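You operate a simulated robot arm through the tools that you are given. There is no shell and no other tool.

The job below is to be done with a simulated robot arm. You get a single attempt, and the scene is never put back.

Task
Fill the six holes listed on the black rig's card, one press each.

It is judged by the outcome, as a careful person would: the job done as asked, and still so three seconds after it is handed in. It fails if anything else is knocked over, pushed out of place, dropped, spilled or broken.

Robot
A 6-joint arm with a two-finger parallel gripper, fixed in place. Base frame: the origin is at the foot of the arm, x ahead of it, y to its left, z up. Units: m, degrees, N and s.
With the tool pointing down near the work surface it reaches from about 0.3 to 0.66 m from the base axis. Its first joint turns from -115.0 to 115.0 degrees. Payload 3.43 kg.
The TCP is the grasp point between the finger pads, 0.034 m short of the fingertips. In the tool frame z runs along the fingers and y along their closing line. The gripper opens to 0.128 m. The fingers are 0.024 m wide and 0.012 m thick; the gripper's body (0.048 by 0.13 m) begins 0.096 m behind the TCP.
Orientation is told as [roll, pitch, yaw] about the base's x, y, z axes, in that order, counted from this pose: with the fingers straight down and closing along the base's y, the tool's x points along the base's -x, its y along +y and its z along -z.

Tools
- The arm moves only by the tool play_rows. Its argument "targets" is a list of rows, each a list of 7 numbers: the shift along the tool's x, y, z in m, then the turn, a rotation vector about the tool's x, y, z in degrees, then the closure in counts, from 0 (fully open) to 255 (shut). In form: [[dx, dy, dz, rx, ry, rz, grip], ...]. A call has 1 to 20 rows; each row is the pose to reach, as a shift and turn from the pose commanded when the call began, along the tool's axes at that moment. Each row takes 0.2 s and may step no farther than 0.05 m and 8.6 degrees from the row before; otherwise, or with a gripper value out of range, the whole call is refused. A pose out of reach is approached as far as the arm can. The call stops where the force on the tool passes 40 N (or 10 N more than at its start, if that is more) or the arm is blocked; 0.2 s more then pass. The fingers move at their own pace (about 0.153 m/s each) and stop on an object; they squeeze with about 34 N. The grip force told is the motor's: it shows also when the fingers shut on nothing. Time passes only in rows, and 0.2 s behind the last, so rows that repeat a pose let the fingers close. It gives the time, the measured TCP pose, the force on the tool (base axes), the opening and the grip force at its end, in the units of the frame above (readings bear some noise), with the torque about the TCP (base axes, N m) and any sound that the robot's microphone picked up.
- Cameras (640 x 400 px; columns grow to the right, rows downward): "scene" is fixed at [0.0494, -0.6469, 1.4405]; the picture's right is [0.71, -0.70, 0.00], its down [-0.19, -0.19, -0.96] and it looks along [0.68, 0.69, -0.27] (base axes); focal length 347 px, centre (320, 200). "wrist" rides on the gripper at [0.076, -0.011, -0.16] in the tool frame; the picture's right is [0.15, 0.99, 0.00], its down [-0.88, 0.13, -0.46] and it looks along [-0.45, 0.07, 0.89] (tool axes); focal length 234 px, centre (320, 200). There is no depth. A picture from a camera that has moved, and an enlarged one, comes with that camera's place and axes in the base frame and with its lens.
- snapshot(camera): a new picture of that camera. It takes no simulated time.
- raise_lower(by): slides the trunk up (or, below 0, down) by that many m; the arm rides with it, the base frame stays. It gives what a move gives, with no picture.
- close_up(camera, box): a new picture of the part [left, top, right, bottom] of that camera's present view, enlarged. It takes no simulated time.
- job_done(): hands the job in; it is judged then, once.

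Nothing tells you positions but the pictures and the camera data. Unless the task says otherwise, let go and move clear before handing in.

The tools are called after "Call:" by a JSON object that holds its "op" and its "data". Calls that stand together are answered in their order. play_rows: Moves the arm, as the interface text tells. Its arguments: {"type":"object","properties":{"targets":{"type":"array"}},"required":["targets"]} The other tools are called the same way: raise_lower (by) slides the trunk up or down; snapshot (camera) takes a picture; close_up (camera, box) takes an enlarged picture of a part of a camera's view; job_done () hands the job in.

At the start:

```text
time: 0.0
eef_pos: [0.4342, 0.1497, 1.2091]
ee_rot: [0.0, 0.0, 0.0]
wrist_force: [-0.5, 0.4, 0.3]
torque: [0.0, -0.04, 0.02]
width: 0.1278
gripper_force: 0.0
trunk travel left (down, up): [-0.925, 0.065]
```

scene: 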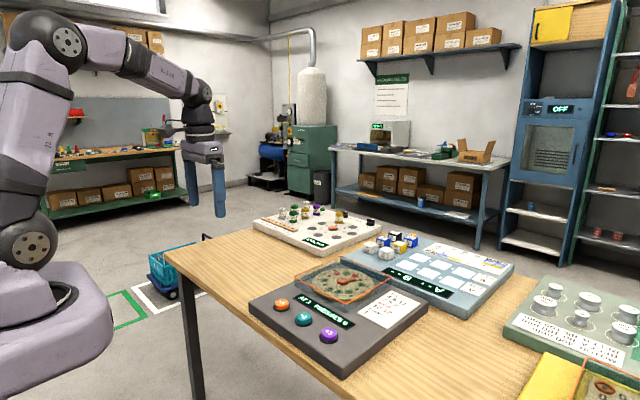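
wrist: 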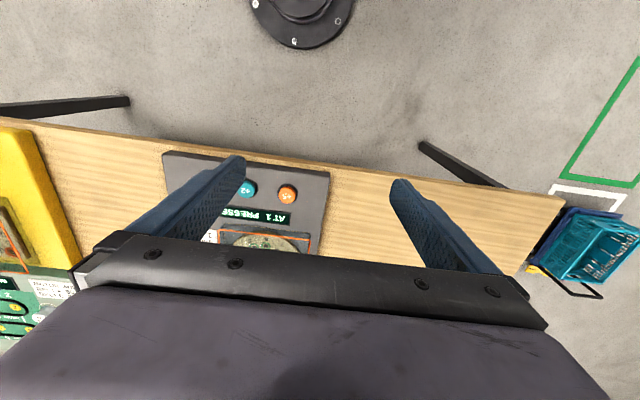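

I see a workbench with several rigs; the black (dark grey) rig has three coloured buttons, a dial, a display and a card. I'll zoom in to read everything before moving.

Call:
{"op": "close_up", "data": {"camera": "scene", "box": [240, 250, 440, 380]}}

Call:
{"op": "close_up", "data": {"camera": "scene", "box": [350, 280, 430, 335]}}

Call:
{"op": "close_up", "data": {"camera": "scene", "box": [285, 255, 395, 325]}}

Call:
{"op": "close_up", "data": {"camera": "wrist", "box": [150, 140, 350, 265]}}

```text
3.08 times, centred on (340, 315) of scene
camera zoom: at [0.0494, -0.6469, 1.4405], right [0.71, -0.7, 0.0], down [-0.19, -0.19, -0.96], along [0.68, 0.69, -0.27], focal length 1069 px, centre (258, -154)
```

zoom: 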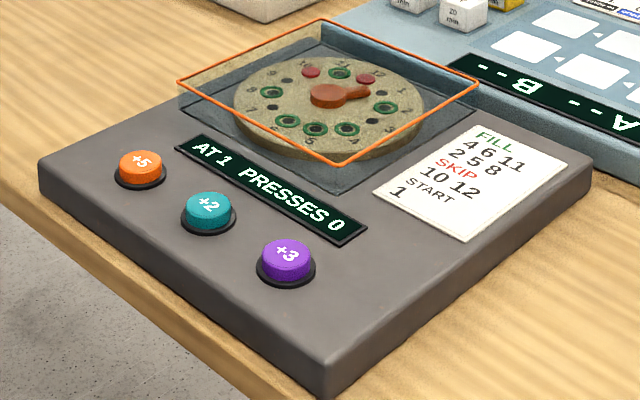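

```text
7.27 times, centred on (390, 308) of scene
camera zoom: at [0.0494, -0.6469, 1.4405], right [0.71, -0.7, 0.0], down [-0.19, -0.19, -0.96], along [0.68, 0.69, -0.27], focal length 2526 px, centre (-189, -582)
```

zoom: 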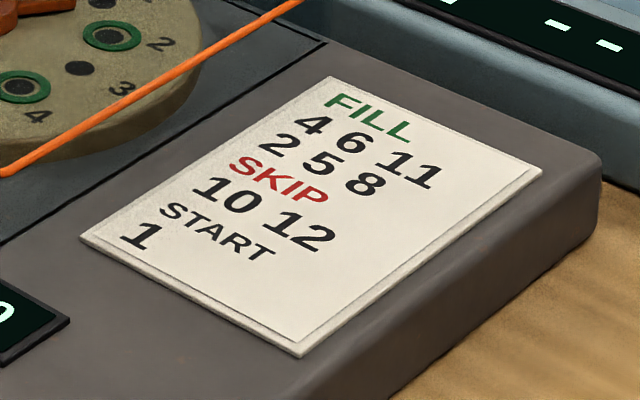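

```text
5.71 times, centred on (340, 290) of scene
camera zoom: at [0.0494, -0.6469, 1.4405], right [0.71, -0.7, 0.0], down [-0.19, -0.19, -0.96], along [0.68, 0.69, -0.27], focal length 1985 px, centre (206, -314)
```

zoom: 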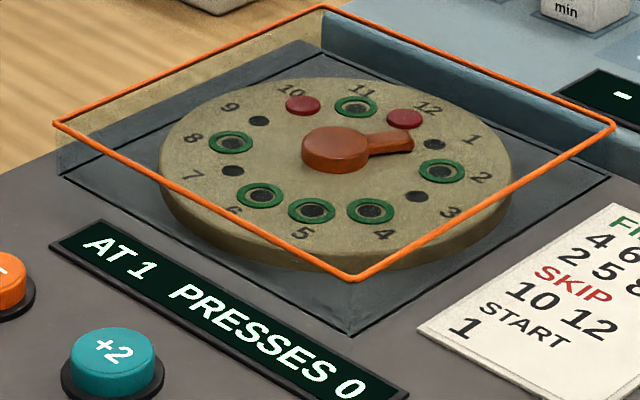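

```text
3.20 times, centred on (250, 202) of wrist
camera zoom: at [0.3601, 0.1372, 1.3678], right [-0.15, 0.99, 0.0], down [0.88, 0.13, 0.46], along [0.45, 0.07, -0.89], focal length 749 px, centre (544, 192)
```

zoom: 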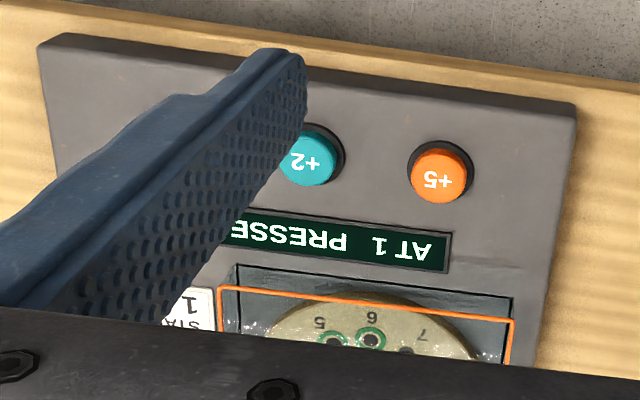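

The card reads FILL 4, 6, 11, 2, 5, 8; SKIP 10, 12; START 1. With buttons +5, +2 and +3, the only six-press route is 1→4→6→8→11→2→5, i.e. +3, +2, +2, +3, +3, +3. I place the button tops near x 0.62, z 0.857, with +3 at y about -0.10 and +2 at y about 0.0. I'll shut the fingers and lower the trunk.

Call:
{"op": "play_rows", "data": {"targets": [[0, 0, 0, 0, 0, 0, 255], [0, 0, 0, 0, 0, 0, 255], [0, 0, 0, 0, 0, 0, 255], [0, 0, 0, 0, 0, 0, 255]]}}

Call:
{"op": "raise_lower", "data": {"by": -0.2}}

Call:
{"op": "snapshot", "data": {"camera": "wrist"}}

Call:
{"op": "snapshot", "data": {"camera": "scene"}}

```text
time: 1.0
eef_pos: [0.4354, 0.1493, 1.2077]
ee_rot: [0.0, 0.0, 0.0]
wrist_force: [0.4, -0.3, 0.7]
torque: [-0.02, 0.01, 0.03]
width: 0.0001
gripper_force: 32.8
trunk travel left (down, up): [-0.925, 0.065]
```

```text
time: 3.2
eef_pos: [0.4357, 0.1488, 1.0086]
ee_rot: [0.0, 0.1, 0.0]
wrist_force: [0.0, -0.3, 0.2]
torque: [0.05, -0.01, -0.03]
width: 0.0001
gripper_force: 33.0
trunk travel left (down, up): [-0.725, 0.265]
```

```text
taken
camera wrist: at [0.36, 0.1371, 1.1679], right [-0.15, 0.99, 0.0], down [0.88, 0.13, 0.46], along [0.45, 0.07, -0.89], focal length 234 px, centre (320, 200)
```

wrist: 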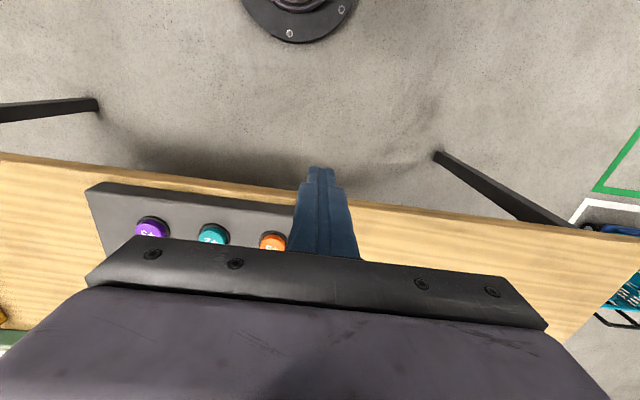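

```text
taken
```

scene: 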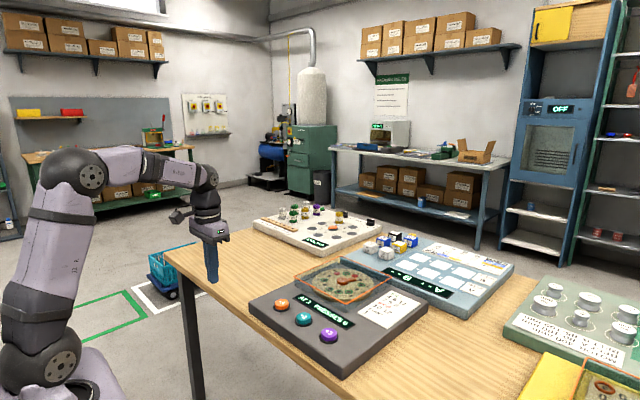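

The fingers are shut and clear of everything, and the wrist view agrees with my button positions. Next I move over the purple +3 button (about x 0.613, y -0.101) at the current height.

Call:
{"op": "play_rows", "data": {"targets": [[-0.0222, -0.0312, 0, 0, 0, 0, 255], [-0.0443, -0.0625, 0, 0, 0, 0, 255], [-0.0665, -0.0937, 0, 0, 0, 0, 255], [-0.0887, -0.125, 0, 0, 0, 0, 255], [-0.1108, -0.1562, 0, 0, 0, 0, 255], [-0.133, -0.1874, 0, 0, 0, 0, 255], [-0.1551, -0.2187, 0, 0, 0, 0, 255], [-0.1773, -0.25, 0, 0, 0, 0, 255], [-0.1773, -0.25, 0, 0, 0, 0, 255]]}}

Call:
{"op": "snapshot", "data": {"camera": "wrist"}}

Call:
{"op": "close_up", "data": {"camera": "scene", "box": [240, 210, 440, 380]}}

```text
time: 5.2
eef_pos: [0.6125, -0.1016, 1.0089]
ee_rot: [0.0, 0.0, 0.0]
wrist_force: [-0.7, 0.4, 0.5]
torque: [-0.02, 0.01, -0.02]
width: 0.0
gripper_force: 33.3
trunk travel left (down, up): [-0.725, 0.265]
```

```text
taken
camera wrist: at [0.5372, -0.1133, 1.1684], right [-0.15, 0.99, 0.0], down [0.88, 0.13, 0.46], along [0.45, 0.07, -0.89], focal length 234 px, centre (320, 200)
```

wrist: 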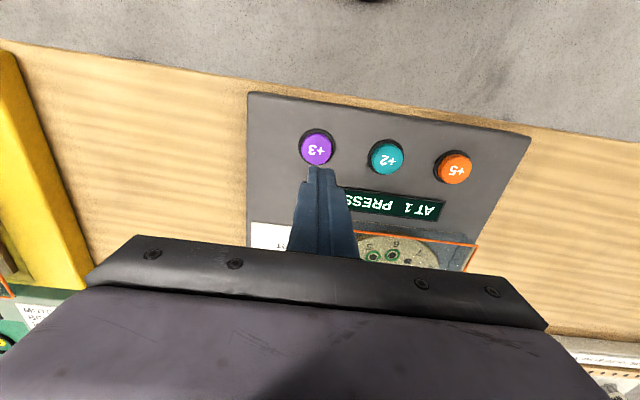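

```text
2.35 times, centred on (340, 295) of scene
camera zoom: at [0.0494, -0.6469, 1.4405], right [0.71, -0.7, 0.0], down [-0.19, -0.19, -0.96], along [0.68, 0.69, -0.27], focal length 817 px, centre (273, -24)
```

zoom: 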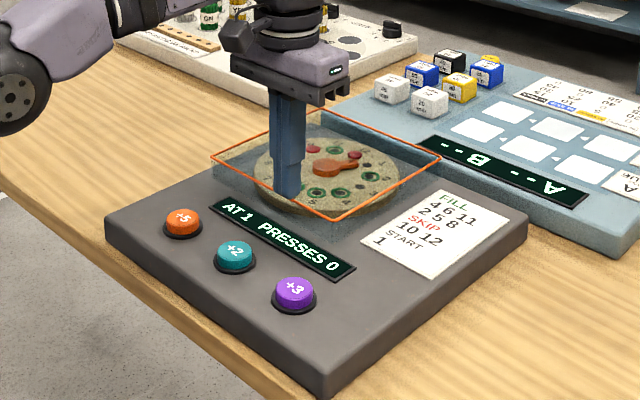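

The tip hangs above +3; the refined button centre is about (0.617, -0.103). I shift a few mm and descend to a little over the button top.

Call:
{"op": "play_rows", "data": {"targets": [[-0.0045, -0.0015, 0.0, 0, 0, 0, 255], [-0.0045, -0.0015, 0.03, 0, 0, 0, 255], [-0.0045, -0.0015, 0.06, 0, 0, 0, 255], [-0.0045, -0.0015, 0.08, 0, 0, 0, 255], [-0.0045, -0.0015, 0.095, 0, 0, 0, 255], [-0.0045, -0.0015, 0.102, 0, 0, 0, 255]]}}

Call:
{"op": "snapshot", "data": {"camera": "wrist"}}

Call:
{"op": "close_up", "data": {"camera": "scene", "box": [260, 270, 400, 370]}}

```text
time: 6.6
eef_pos: [0.6176, -0.1037, 0.9053]
ee_rot: [0.0, 0.0, 0.1]
wrist_force: [0.0, 0.3, 0.8]
torque: [-0.05, 0.03, 0.01]
width: 0.0001
gripper_force: 32.9
trunk travel left (down, up): [-0.725, 0.265]
```

```text
taken
camera wrist: at [0.543, -0.1149, 1.0654], right [-0.15, 0.99, 0.0], down [0.88, 0.13, 0.46], along [0.45, 0.07, -0.89], focal length 234 px, centre (320, 200)
```

wrist: 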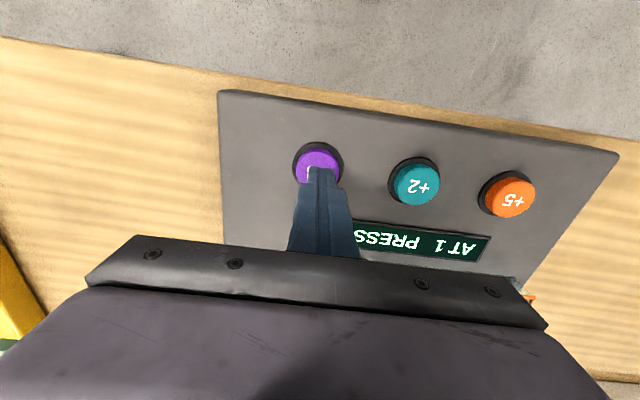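

```text
4.00 times, centred on (330, 320) of scene
camera zoom: at [0.0494, -0.6469, 1.4405], right [0.71, -0.7, 0.0], down [-0.19, -0.19, -0.96], along [0.68, 0.69, -0.27], focal length 1389 px, centre (280, -280)
```

zoom: 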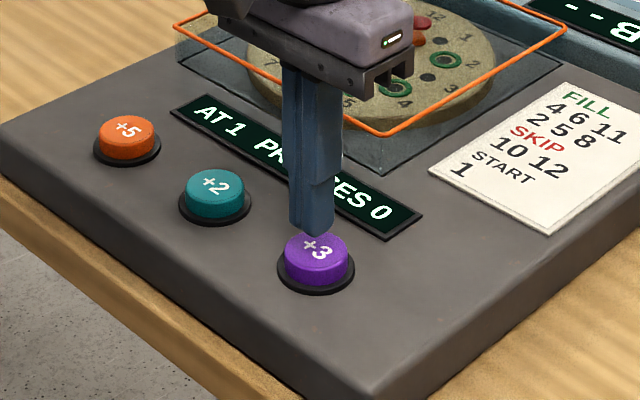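

The tip is about 1 cm over the middle of the +3 button. I lower gradually and watch the force.

Call:
{"op": "play_rows", "data": {"targets": [[0, 0, 0.004, 0, 0, 0, 255], [0, 0, 0.007, 0, 0, 0, 255], [0, 0, 0.01, 0, 0, 0, 255], [0, 0, 0.012, 0, 0, 0, 255]]}}

Call:
{"op": "close_up", "data": {"camera": "scene", "box": [260, 270, 400, 370]}}

```text
time: 7.6
eef_pos: [0.6162, -0.102, 0.895]
ee_rot: [0.0, 0.0, 0.0]
wrist_force: [0.6, 0.3, -0.6]
torque: [0.02, 0.02, 0.01]
width: 0.0
gripper_force: 33.2
trunk travel left (down, up): [-0.725, 0.265]
```

```text
4.00 times, centred on (330, 320) of scene
camera zoom: at [0.0494, -0.6469, 1.4405], right [0.71, -0.7, 0.0], down [-0.19, -0.19, -0.96], along [0.68, 0.69, -0.27], focal length 1389 px, centre (280, -280)
```

zoom: 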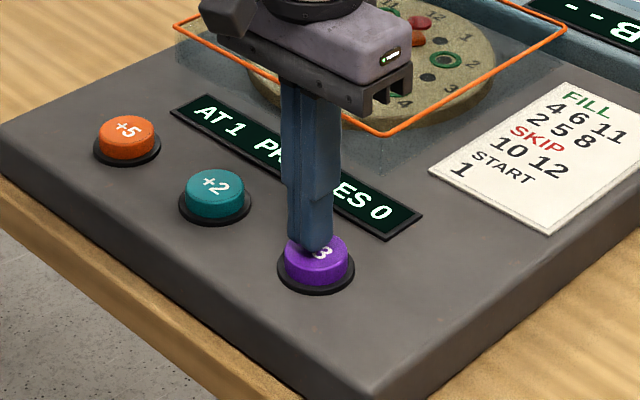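

Still no contact (tip at about z 0.861, no force). I continue down in small steps.

Call:
{"op": "play_rows", "data": {"targets": [[0, 0, 0.002, 0, 0, 0, 255], [0, 0, 0.004, 0, 0, 0, 255], [0, 0, 0.006, 0, 0, 0, 255]]}}

Call:
{"op": "close_up", "data": {"camera": "scene", "box": [260, 270, 400, 370]}}

```text
time: 8.4
eef_pos: [0.6174, -0.102, 0.8885]
ee_rot: [0.0, 0.0, 0.1]
wrist_force: [0.9, 0.1, 0.7]
torque: [-0.01, -0.03, -0.02]
width: 0.0
gripper_force: 32.8
trunk travel left (down, up): [-0.725, 0.265]
```

```text
4.00 times, centred on (330, 320) of scene
camera zoom: at [0.0494, -0.6469, 1.4405], right [0.71, -0.7, 0.0], down [-0.19, -0.19, -0.96], along [0.68, 0.69, -0.27], focal length 1389 px, centre (280, -280)
```

zoom: 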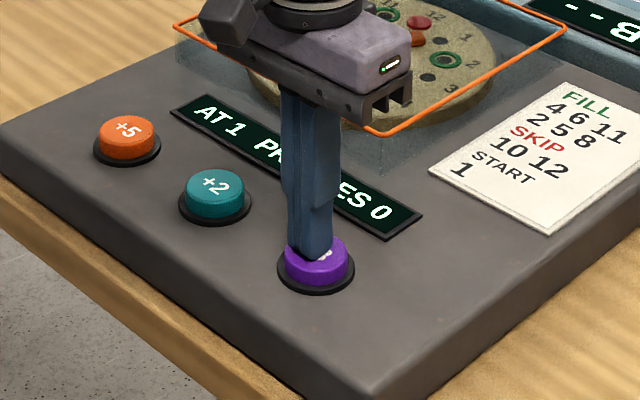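

The tip is practically on the button top (z about 0.8545) with no load yet. I continue in 1 mm steps.

Call:
{"op": "play_rows", "data": {"targets": [[0, 0, 0.001, 0, 0, 0, 255], [0, 0, 0.002, 0, 0, 0, 255], [0, 0, 0.003, 0, 0, 0, 255]]}}

Call:
{"op": "close_up", "data": {"camera": "scene", "box": [260, 270, 400, 370]}}

```text
time: 9.2
eef_pos: [0.6185, -0.1026, 0.8863]
ee_rot: [0.0, -0.1, 0.0]
wrist_force: [0.2, 0.3, 3.2]
torque: [0.01, -0.03, 0.02]
width: 0.0002
gripper_force: 33.3
trunk travel left (down, up): [-0.725, 0.265]
heard: click
```

```text
4.00 times, centred on (330, 320) of scene
camera zoom: at [0.0494, -0.6469, 1.4405], right [0.71, -0.7, 0.0], down [-0.19, -0.19, -0.96], along [0.68, 0.69, -0.27], focal length 1389 px, centre (280, -280)
```

zoom: 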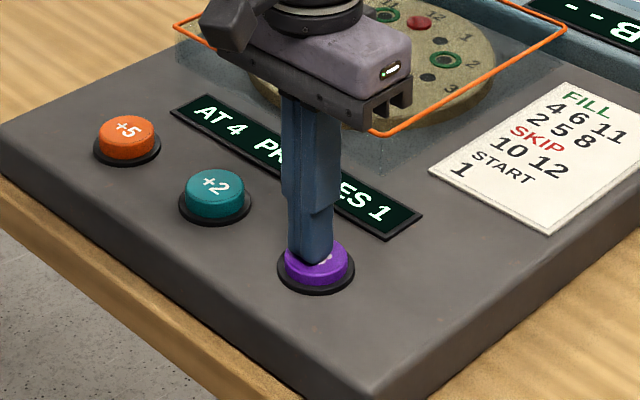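

A click: the display now shows AT 4, PRESSES 1. I lift straight off by 3 cm and check.

Call:
{"op": "play_rows", "data": {"targets": [[0, 0, -0.01, 0, 0, 0, 255], [0, 0, -0.03, 0, 0, 0, 255], [0, 0, -0.03, 0, 0, 0, 255]]}}

Call:
{"op": "close_up", "data": {"camera": "scene", "box": [260, 250, 400, 350]}}

```text
time: 10.0
eef_pos: [0.6172, -0.1044, 0.9152]
ee_rot: [0.0, 0.0, 0.0]
wrist_force: [-0.6, 0.1, -0.2]
torque: [0.03, -0.02, -0.03]
width: 0.0
gripper_force: 32.3
trunk travel left (down, up): [-0.725, 0.265]
```

```text
4.00 times, centred on (330, 300) of scene
camera zoom: at [0.0494, -0.6469, 1.4405], right [0.71, -0.7, 0.0], down [-0.19, -0.19, -0.96], along [0.68, 0.69, -0.27], focal length 1389 px, centre (280, -200)
```

zoom: 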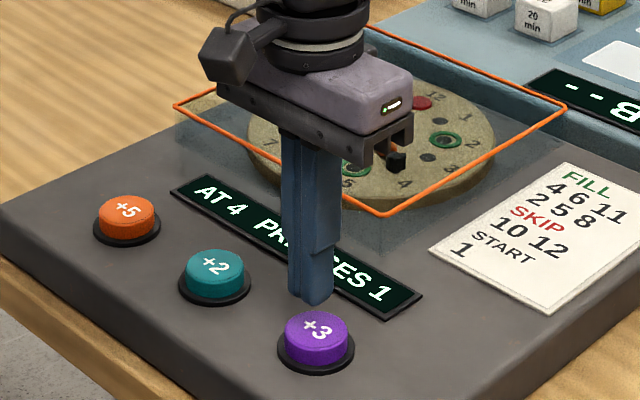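

AT 4 is steady and the button is released. Now I shift to the teal +2 button (y about -0.004) and press to the same depth.

Call:
{"op": "play_rows", "data": {"targets": [[0, 0.035, 0, 0, 0, 0, 255], [0, 0.07, 0, 0, 0, 0, 255], [0, 0.099, 0, 0, 0, 0, 255], [0, 0.099, 0, 0, 0, 0, 255], [0, 0.099, 0.01, 0, 0, 0, 255], [0, 0.099, 0.02, 0, 0, 0, 255], [0, 0.099, 0.025, 0, 0, 0, 255], [0, 0.099, 0.027, 0, 0, 0, 255]]}}

Call:
{"op": "close_up", "data": {"camera": "scene", "box": [260, 250, 400, 350]}}

Call:
{"op": "snapshot", "data": {"camera": "wrist"}}

```text
time: 11.8
eef_pos: [0.6161, -0.0046, 0.8892]
ee_rot: [0.0, -0.1, 0.0]
wrist_force: [-0.6, -0.8, 0.7]
torque: [0.0, 0.02, 0.02]
width: 0.0002
gripper_force: 32.8
trunk travel left (down, up): [-0.725, 0.265]
```

```text
4.00 times, centred on (330, 300) of scene
camera zoom: at [0.0494, -0.6469, 1.4405], right [0.71, -0.7, 0.0], down [-0.19, -0.19, -0.96], along [0.68, 0.69, -0.27], focal length 1389 px, centre (280, -200)
```

zoom: 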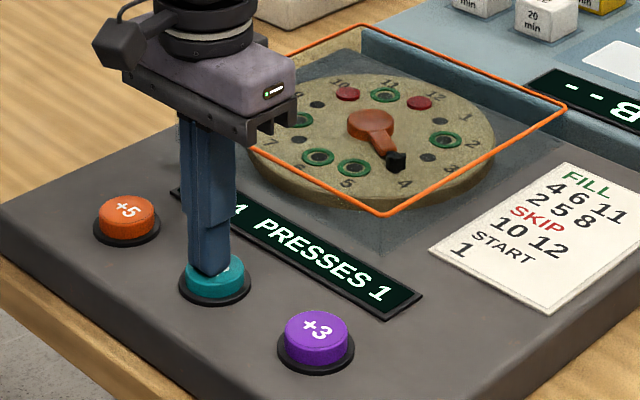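

```text
taken
camera wrist: at [0.5415, -0.0158, 1.0478], right [-0.15, 0.99, 0.0], down [0.88, 0.13, 0.46], along [0.45, 0.07, -0.89], focal length 234 px, centre (320, 200)
```

wrist: 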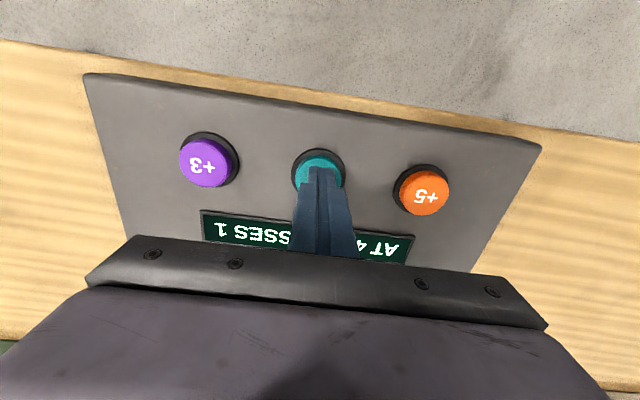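

The peg is in hole 4 and the tip is centred just over +2. I press the last 3–4 mm and then lift straight off.

Call:
{"op": "play_rows", "data": {"targets": [[0, 0, 0.001, 0, 0, 0, 255], [0, 0, 0.002, 0, 0, 0, 255], [0, 0, 0.003, 0, 0, 0, 255]]}}

Call:
{"op": "close_up", "data": {"camera": "scene", "box": [260, 250, 400, 350]}}

```text
time: 12.6
eef_pos: [0.6172, -0.0024, 0.8856]
ee_rot: [0.0, -0.1, 0.0]
wrist_force: [-1.0, -1.0, 3.2]
torque: [0.01, 0.0, -0.05]
width: 0.0
gripper_force: 33.0
trunk travel left (down, up): [-0.725, 0.265]
heard: click
```

```text
4.00 times, centred on (330, 300) of scene
camera zoom: at [0.0494, -0.6469, 1.4405], right [0.71, -0.7, 0.0], down [-0.19, -0.19, -0.96], along [0.68, 0.69, -0.27], focal length 1389 px, centre (280, -200)
```

zoom: 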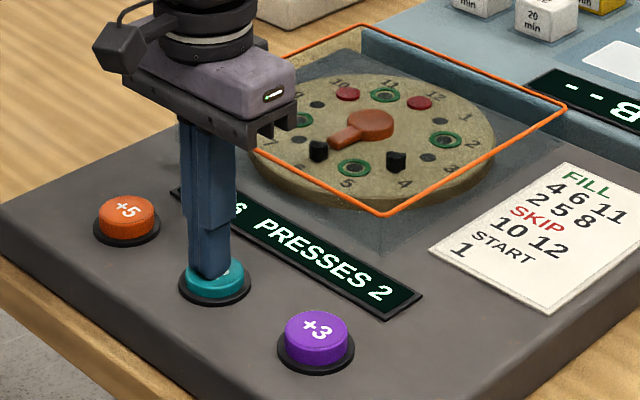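

Click: PRESSES 2, hole 6 filled. I lift off by 3 cm so the button fully releases.

Call:
{"op": "play_rows", "data": {"targets": [[0, 0, -0.01, 0, 0, 0, 255], [0, 0, -0.03, 0, 0, 0, 255], [0, 0, -0.03, 0, 0, 0, 255]]}}

Call:
{"op": "close_up", "data": {"camera": "scene", "box": [260, 250, 400, 350]}}

```text
time: 13.4
eef_pos: [0.6168, -0.0047, 0.9144]
ee_rot: [-0.1, 0.0, 0.0]
wrist_force: [-0.2, 0.4, -0.8]
torque: [0.03, -0.03, 0.0]
width: 0.0
gripper_force: 32.8
trunk travel left (down, up): [-0.725, 0.265]
```

```text
4.00 times, centred on (330, 300) of scene
camera zoom: at [0.0494, -0.6469, 1.4405], right [0.71, -0.7, 0.0], down [-0.19, -0.19, -0.96], along [0.68, 0.69, -0.27], focal length 1389 px, centre (280, -200)
```

zoom: 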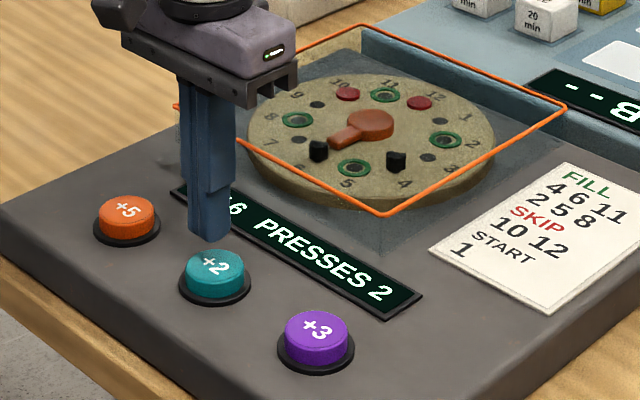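

The dial is at 6 with two presses counted, and +2 is released. I press +2 once more to the same depth.

Call:
{"op": "play_rows", "data": {"targets": [[0, 0, 0.01, 0, 0, 0, 255], [0, 0, 0.02, 0, 0, 0, 255], [0, 0, 0.025, 0, 0, 0, 255], [0, 0, 0.027, 0, 0, 0, 255], [0, 0, 0.028, 0, 0, 0, 255], [0, 0, 0.029, 0, 0, 0, 255], [0, 0, 0.03, 0, 0, 0, 255]]}}

Call:
{"op": "close_up", "data": {"camera": "scene", "box": [260, 250, 400, 350]}}

```text
time: 15.0
eef_pos: [0.6164, -0.0026, 0.8857]
ee_rot: [-0.1, -0.2, -0.1]
wrist_force: [0.8, -1.2, 3.4]
torque: [-0.03, -0.06, 0.02]
width: 0.0003
gripper_force: 33.1
trunk travel left (down, up): [-0.725, 0.265]
heard: click
```

```text
4.00 times, centred on (330, 300) of scene
camera zoom: at [0.0494, -0.6469, 1.4405], right [0.71, -0.7, 0.0], down [-0.19, -0.19, -0.96], along [0.68, 0.69, -0.27], focal length 1389 px, centre (280, -200)
```

zoom: 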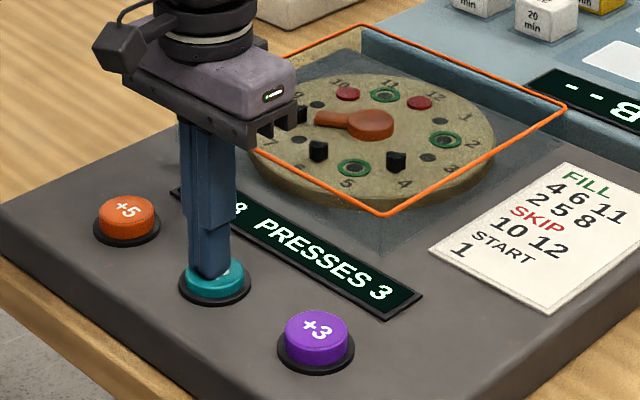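

At 8 with three presses counted. I lift off and move back over the purple +3 button.

Call:
{"op": "play_rows", "data": {"targets": [[0, 0, -0.01, 0, 0, 0, 255], [0, 0, -0.03, 0, 0, 0, 255], [0, 0, -0.03, 0, 0, 0, 255], [0, -0.035, -0.03, 0, 0, 0, 255], [0, -0.07, -0.03, 0, 0, 0, 255], [0, -0.099, -0.03, 0, 0, 0, 255], [0, -0.099, -0.03, 0, 0, 0, 255]]}}

Call:
{"op": "close_up", "data": {"camera": "scene", "box": [260, 250, 400, 350]}}

```text
time: 16.6
eef_pos: [0.6169, -0.103, 0.9127]
ee_rot: [0.0, 0.1, 0.1]
wrist_force: [0.3, 0.3, 0.1]
torque: [0.05, -0.05, 0.03]
width: 0.0002
gripper_force: 33.2
trunk travel left (down, up): [-0.725, 0.265]
```

```text
4.00 times, centred on (330, 300) of scene
camera zoom: at [0.0494, -0.6469, 1.4405], right [0.71, -0.7, 0.0], down [-0.19, -0.19, -0.96], along [0.68, 0.69, -0.27], focal length 1389 px, centre (280, -200)
```

zoom: 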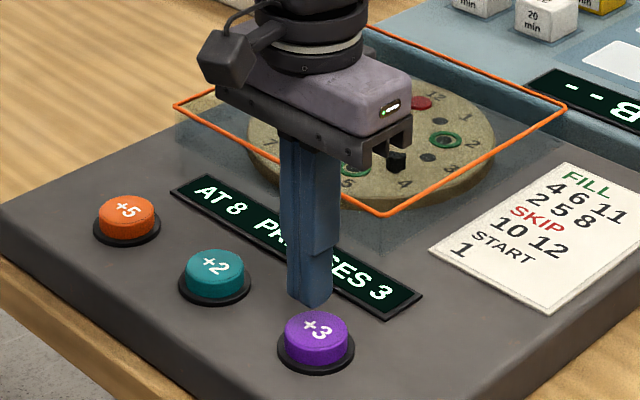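

Display reads AT 8, PRESSES 3, and the tip is over +3. I press it once to reach 11.

Call:
{"op": "play_rows", "data": {"targets": [[0, 0, 0.01, 0, 0, 0, 255], [0, 0, 0.02, 0, 0, 0, 255], [0, 0, 0.025, 0, 0, 0, 255], [0, 0, 0.027, 0, 0, 0, 255], [0, 0, 0.028, 0, 0, 0, 255], [0, 0, 0.029, 0, 0, 0, 255], [0, 0, 0.03, 0, 0, 0, 255]]}}

Call:
{"op": "close_up", "data": {"camera": "scene", "box": [260, 250, 400, 350]}}

```text
time: 18.2
eef_pos: [0.6156, -0.1013, 0.8864]
ee_rot: [0.0, 0.1, 0.0]
wrist_force: [-0.1, -2.0, 3.2]
torque: [-0.03, -0.01, -0.02]
width: 0.0002
gripper_force: 33.0
trunk travel left (down, up): [-0.725, 0.265]
heard: click
```

```text
4.00 times, centred on (330, 300) of scene
camera zoom: at [0.0494, -0.6469, 1.4405], right [0.71, -0.7, 0.0], down [-0.19, -0.19, -0.96], along [0.68, 0.69, -0.27], focal length 1389 px, centre (280, -200)
```

zoom: 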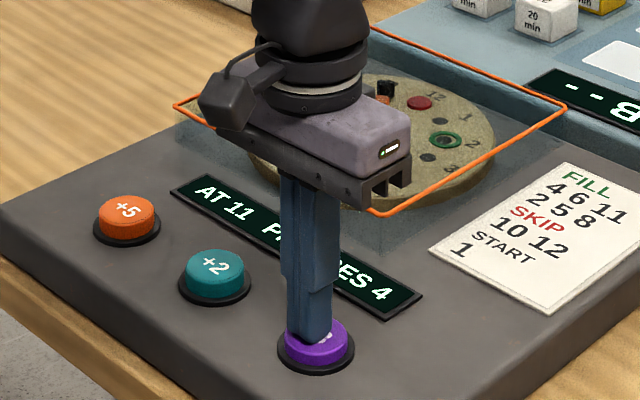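

AT 11, PRESSES 4. I lift clear so the button releases.

Call:
{"op": "play_rows", "data": {"targets": [[0, 0, -0.01, 0, 0, 0, 255], [0, 0, -0.03, 0, 0, 0, 255], [0, 0, -0.03, 0, 0, 0, 255]]}}

Call:
{"op": "close_up", "data": {"camera": "scene", "box": [260, 250, 400, 350]}}

```text
time: 19.0
eef_pos: [0.616, -0.1019, 0.9157]
ee_rot: [0.1, -0.1, 0.0]
wrist_force: [0.8, 0.5, 0.1]
torque: [0.02, -0.01, -0.02]
width: 0.0
gripper_force: 33.3
trunk travel left (down, up): [-0.725, 0.265]
```

```text
4.00 times, centred on (330, 300) of scene
camera zoom: at [0.0494, -0.6469, 1.4405], right [0.71, -0.7, 0.0], down [-0.19, -0.19, -0.96], along [0.68, 0.69, -0.27], focal length 1389 px, centre (280, -200)
```

zoom: 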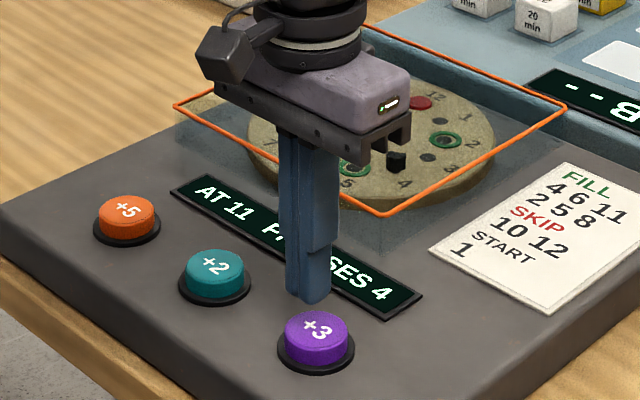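

Still AT 11, PRESSES 4, button released. Fifth press on +3, to reach 2.

Call:
{"op": "play_rows", "data": {"targets": [[0, 0, 0.01, 0, 0, 0, 255], [0, 0, 0.02, 0, 0, 0, 255], [0, 0, 0.025, 0, 0, 0, 255], [0, 0, 0.027, 0, 0, 0, 255], [0, 0, 0.028, 0, 0, 0, 255], [0, 0, 0.029, 0, 0, 0, 255], [0, 0, 0.03, 0, 0, 0, 255]]}}

Call:
{"op": "close_up", "data": {"camera": "scene", "box": [260, 250, 400, 350]}}

```text
time: 20.6
eef_pos: [0.615, -0.1023, 0.8858]
ee_rot: [0.0, 0.0, 0.0]
wrist_force: [-0.5, 1.0, 3.0]
torque: [0.02, -0.02, 0.01]
width: 0.0001
gripper_force: 32.8
trunk travel left (down, up): [-0.725, 0.265]
heard: click
```

```text
4.00 times, centred on (330, 300) of scene
camera zoom: at [0.0494, -0.6469, 1.4405], right [0.71, -0.7, 0.0], down [-0.19, -0.19, -0.96], along [0.68, 0.69, -0.27], focal length 1389 px, centre (280, -200)
```

zoom: 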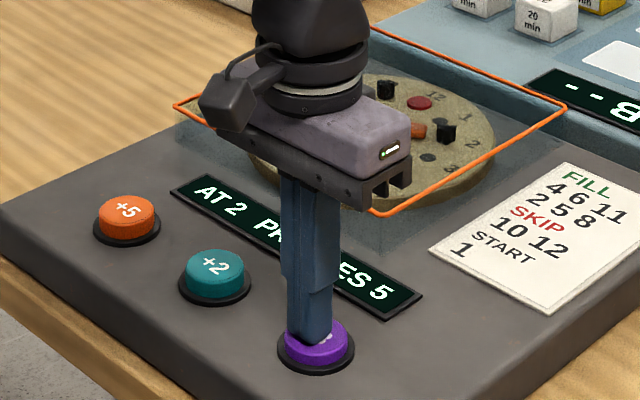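

AT 2, PRESSES 5. I lift clear again.

Call:
{"op": "play_rows", "data": {"targets": [[0, 0, -0.01, 0, 0, 0, 255], [0, 0, -0.03, 0, 0, 0, 255], [0, 0, -0.03, 0, 0, 0, 255]]}}

Call:
{"op": "close_up", "data": {"camera": "scene", "box": [260, 250, 400, 350]}}

```text
time: 21.4
eef_pos: [0.6174, -0.1025, 0.9149]
ee_rot: [0.0, 0.0, 0.0]
wrist_force: [-0.1, -0.5, 1.1]
torque: [0.03, 0.02, 0.03]
width: 0.0
gripper_force: 33.0
trunk travel left (down, up): [-0.725, 0.265]
```

```text
4.00 times, centred on (330, 300) of scene
camera zoom: at [0.0494, -0.6469, 1.4405], right [0.71, -0.7, 0.0], down [-0.19, -0.19, -0.96], along [0.68, 0.69, -0.27], focal length 1389 px, centre (280, -200)
```

zoom: 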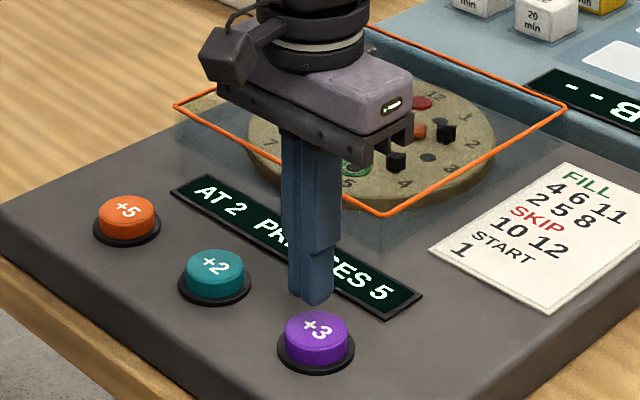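

Steady at AT 2, PRESSES 5. Sixth and last press on +3, to reach 5.

Call:
{"op": "play_rows", "data": {"targets": [[0, 0, 0.01, 0, 0, 0, 255], [0, 0, 0.02, 0, 0, 0, 255], [0, 0, 0.025, 0, 0, 0, 255], [0, 0, 0.027, 0, 0, 0, 255], [0, 0, 0.028, 0, 0, 0, 255], [0, 0, 0.029, 0, 0, 0, 255], [0, 0, 0.03, 0, 0, 0, 255]]}}

Call:
{"op": "close_up", "data": {"camera": "scene", "box": [260, 250, 400, 350]}}

```text
time: 23.0
eef_pos: [0.6165, -0.1041, 0.8858]
ee_rot: [0.0, 0.0, 0.0]
wrist_force: [-1.6, -1.5, 4.4]
torque: [-0.08, -0.01, -0.02]
width: 0.0002
gripper_force: 32.9
trunk travel left (down, up): [-0.725, 0.265]
heard: click
```

```text
4.00 times, centred on (330, 300) of scene
camera zoom: at [0.0494, -0.6469, 1.4405], right [0.71, -0.7, 0.0], down [-0.19, -0.19, -0.96], along [0.68, 0.69, -0.27], focal length 1389 px, centre (280, -200)
```

zoom: 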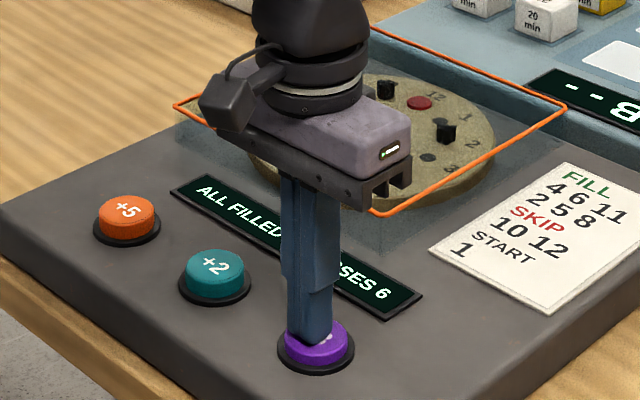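

The display shows ALL FILLED, PRESSES 6. I lift straight up and back off toward the arm, clear of the rig.

Call:
{"op": "play_rows", "data": {"targets": [[0, 0, -0.01, 0, 0, 0, 255], [0, 0, -0.04, 0, 0, 0, 255], [0, 0, -0.08, 0, 0, 0, 255], [0, 0, -0.12, 0, 0, 0, 255], [0.04, 0, -0.12, 0, 0, 0, 255], [0.08, 0, -0.12, 0, 0, 0, 255], [0.12, 0, -0.12, 0, 0, 0, 255], [0.16, 0, -0.12, 0, 0, 0, 255], [0.16, 0, -0.12, 0, 0, 0, 255]]}}

Call:
{"op": "close_up", "data": {"camera": "scene", "box": [240, 240, 440, 380]}}

Call:
{"op": "snapshot", "data": {"camera": "scene"}}

```text
time: 25.0
eef_pos: [0.5832, -0.1208, 1.0568]
ee_rot: [0.2, 0.4, 0.0]
wrist_force: [-0.7, -1.1, 0.5]
torque: [-0.02, -0.01, 0.06]
width: 0.0
gripper_force: 33.6
out of reach, approached as far as the arm can: row 5, 6, 7, 8, 9
trunk travel left (down, up): [-0.725, 0.265]
```

```text
2.86 times, centred on (340, 310) of scene
camera zoom: at [0.0494, -0.6469, 1.4405], right [0.71, -0.7, 0.0], down [-0.19, -0.19, -0.96], along [0.68, 0.69, -0.27], focal length 992 px, centre (263, -114)
```

zoom: 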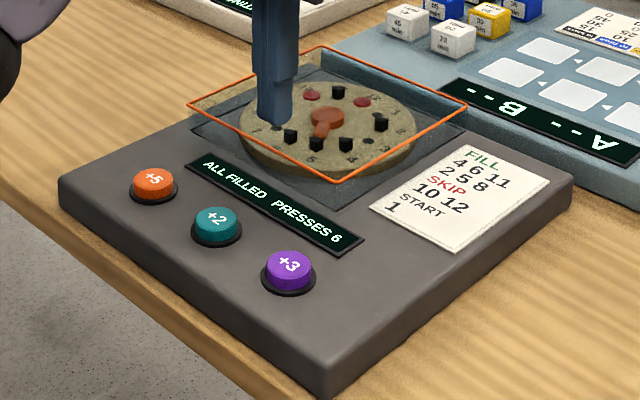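

```text
taken
```

scene: 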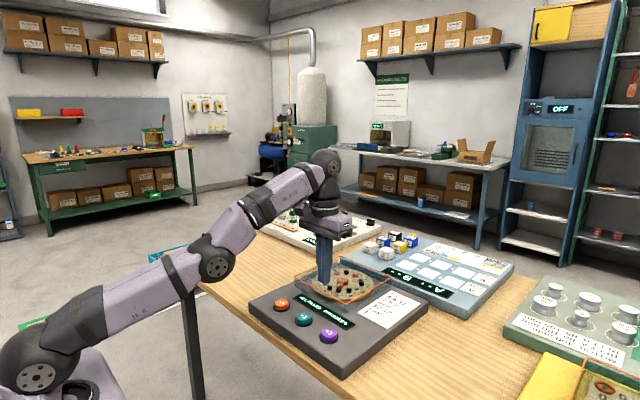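

ALL FILLED with six presses; pegs sit in the listed holes and the tip is clear. The arm ended in a low, awkward posture, so I raise the trunk for extra clearance and recheck.

Call:
{"op": "raise_lower", "data": {"by": 0.15}}

Call:
{"op": "snapshot", "data": {"camera": "scene"}}

Call:
{"op": "close_up", "data": {"camera": "scene", "box": [240, 240, 440, 380]}}

```text
time: 26.7
eef_pos: [0.5851, -0.1205, 1.2063]
ee_rot: [0.1, 0.4, 0.0]
wrist_force: [0.0, -0.5, 0.2]
torque: [-0.01, 0.01, 0.0]
width: 0.0002
gripper_force: 33.3
trunk travel left (down, up): [-0.875, 0.115]
```

```text
taken
```

scene: 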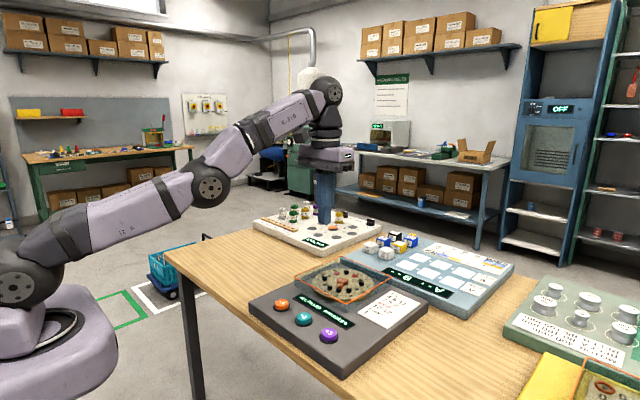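

```text
2.86 times, centred on (340, 310) of scene
camera zoom: at [0.0494, -0.6469, 1.4405], right [0.71, -0.7, 0.0], down [-0.19, -0.19, -0.96], along [0.68, 0.69, -0.27], focal length 992 px, centre (263, -114)
```

zoom: 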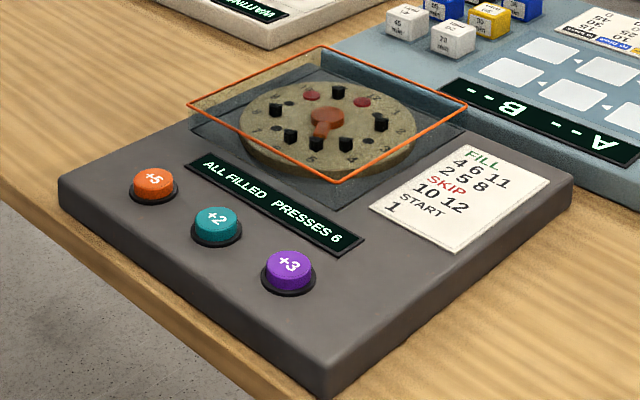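

The rig shows ALL FILLED, PRESSES 6, with holes 2, 4, 5, 6, 8 and 11 pegged, nothing else disturbed and the arm well clear. I hand the job in.

Call:
{"op": "job_done", "data": {}}

```text
The job is handed in.
```

The black rig's display reads ALL FILLED, PRESSES 6. Holes 2, 4, 5, 6, 8 and 11 are pegged, and the two skip holes, 10 and 12, were never landed on.

I pressed +3, +2, +2, +3, +3, +3, which took the dial from 1 through 4, 6, 8, 11 and 2 to 5. Each press gave one click, and the display count went up by one each time.

Backing off at the end, the arm could not reach the retreat position I asked for and stopped in an awkward, low posture. I raised the trunk 0.15 m to clear it. In the last pictures nothing on the bench looks disturbed. I handed the job in with the arm up and empty, well clear of the rig.
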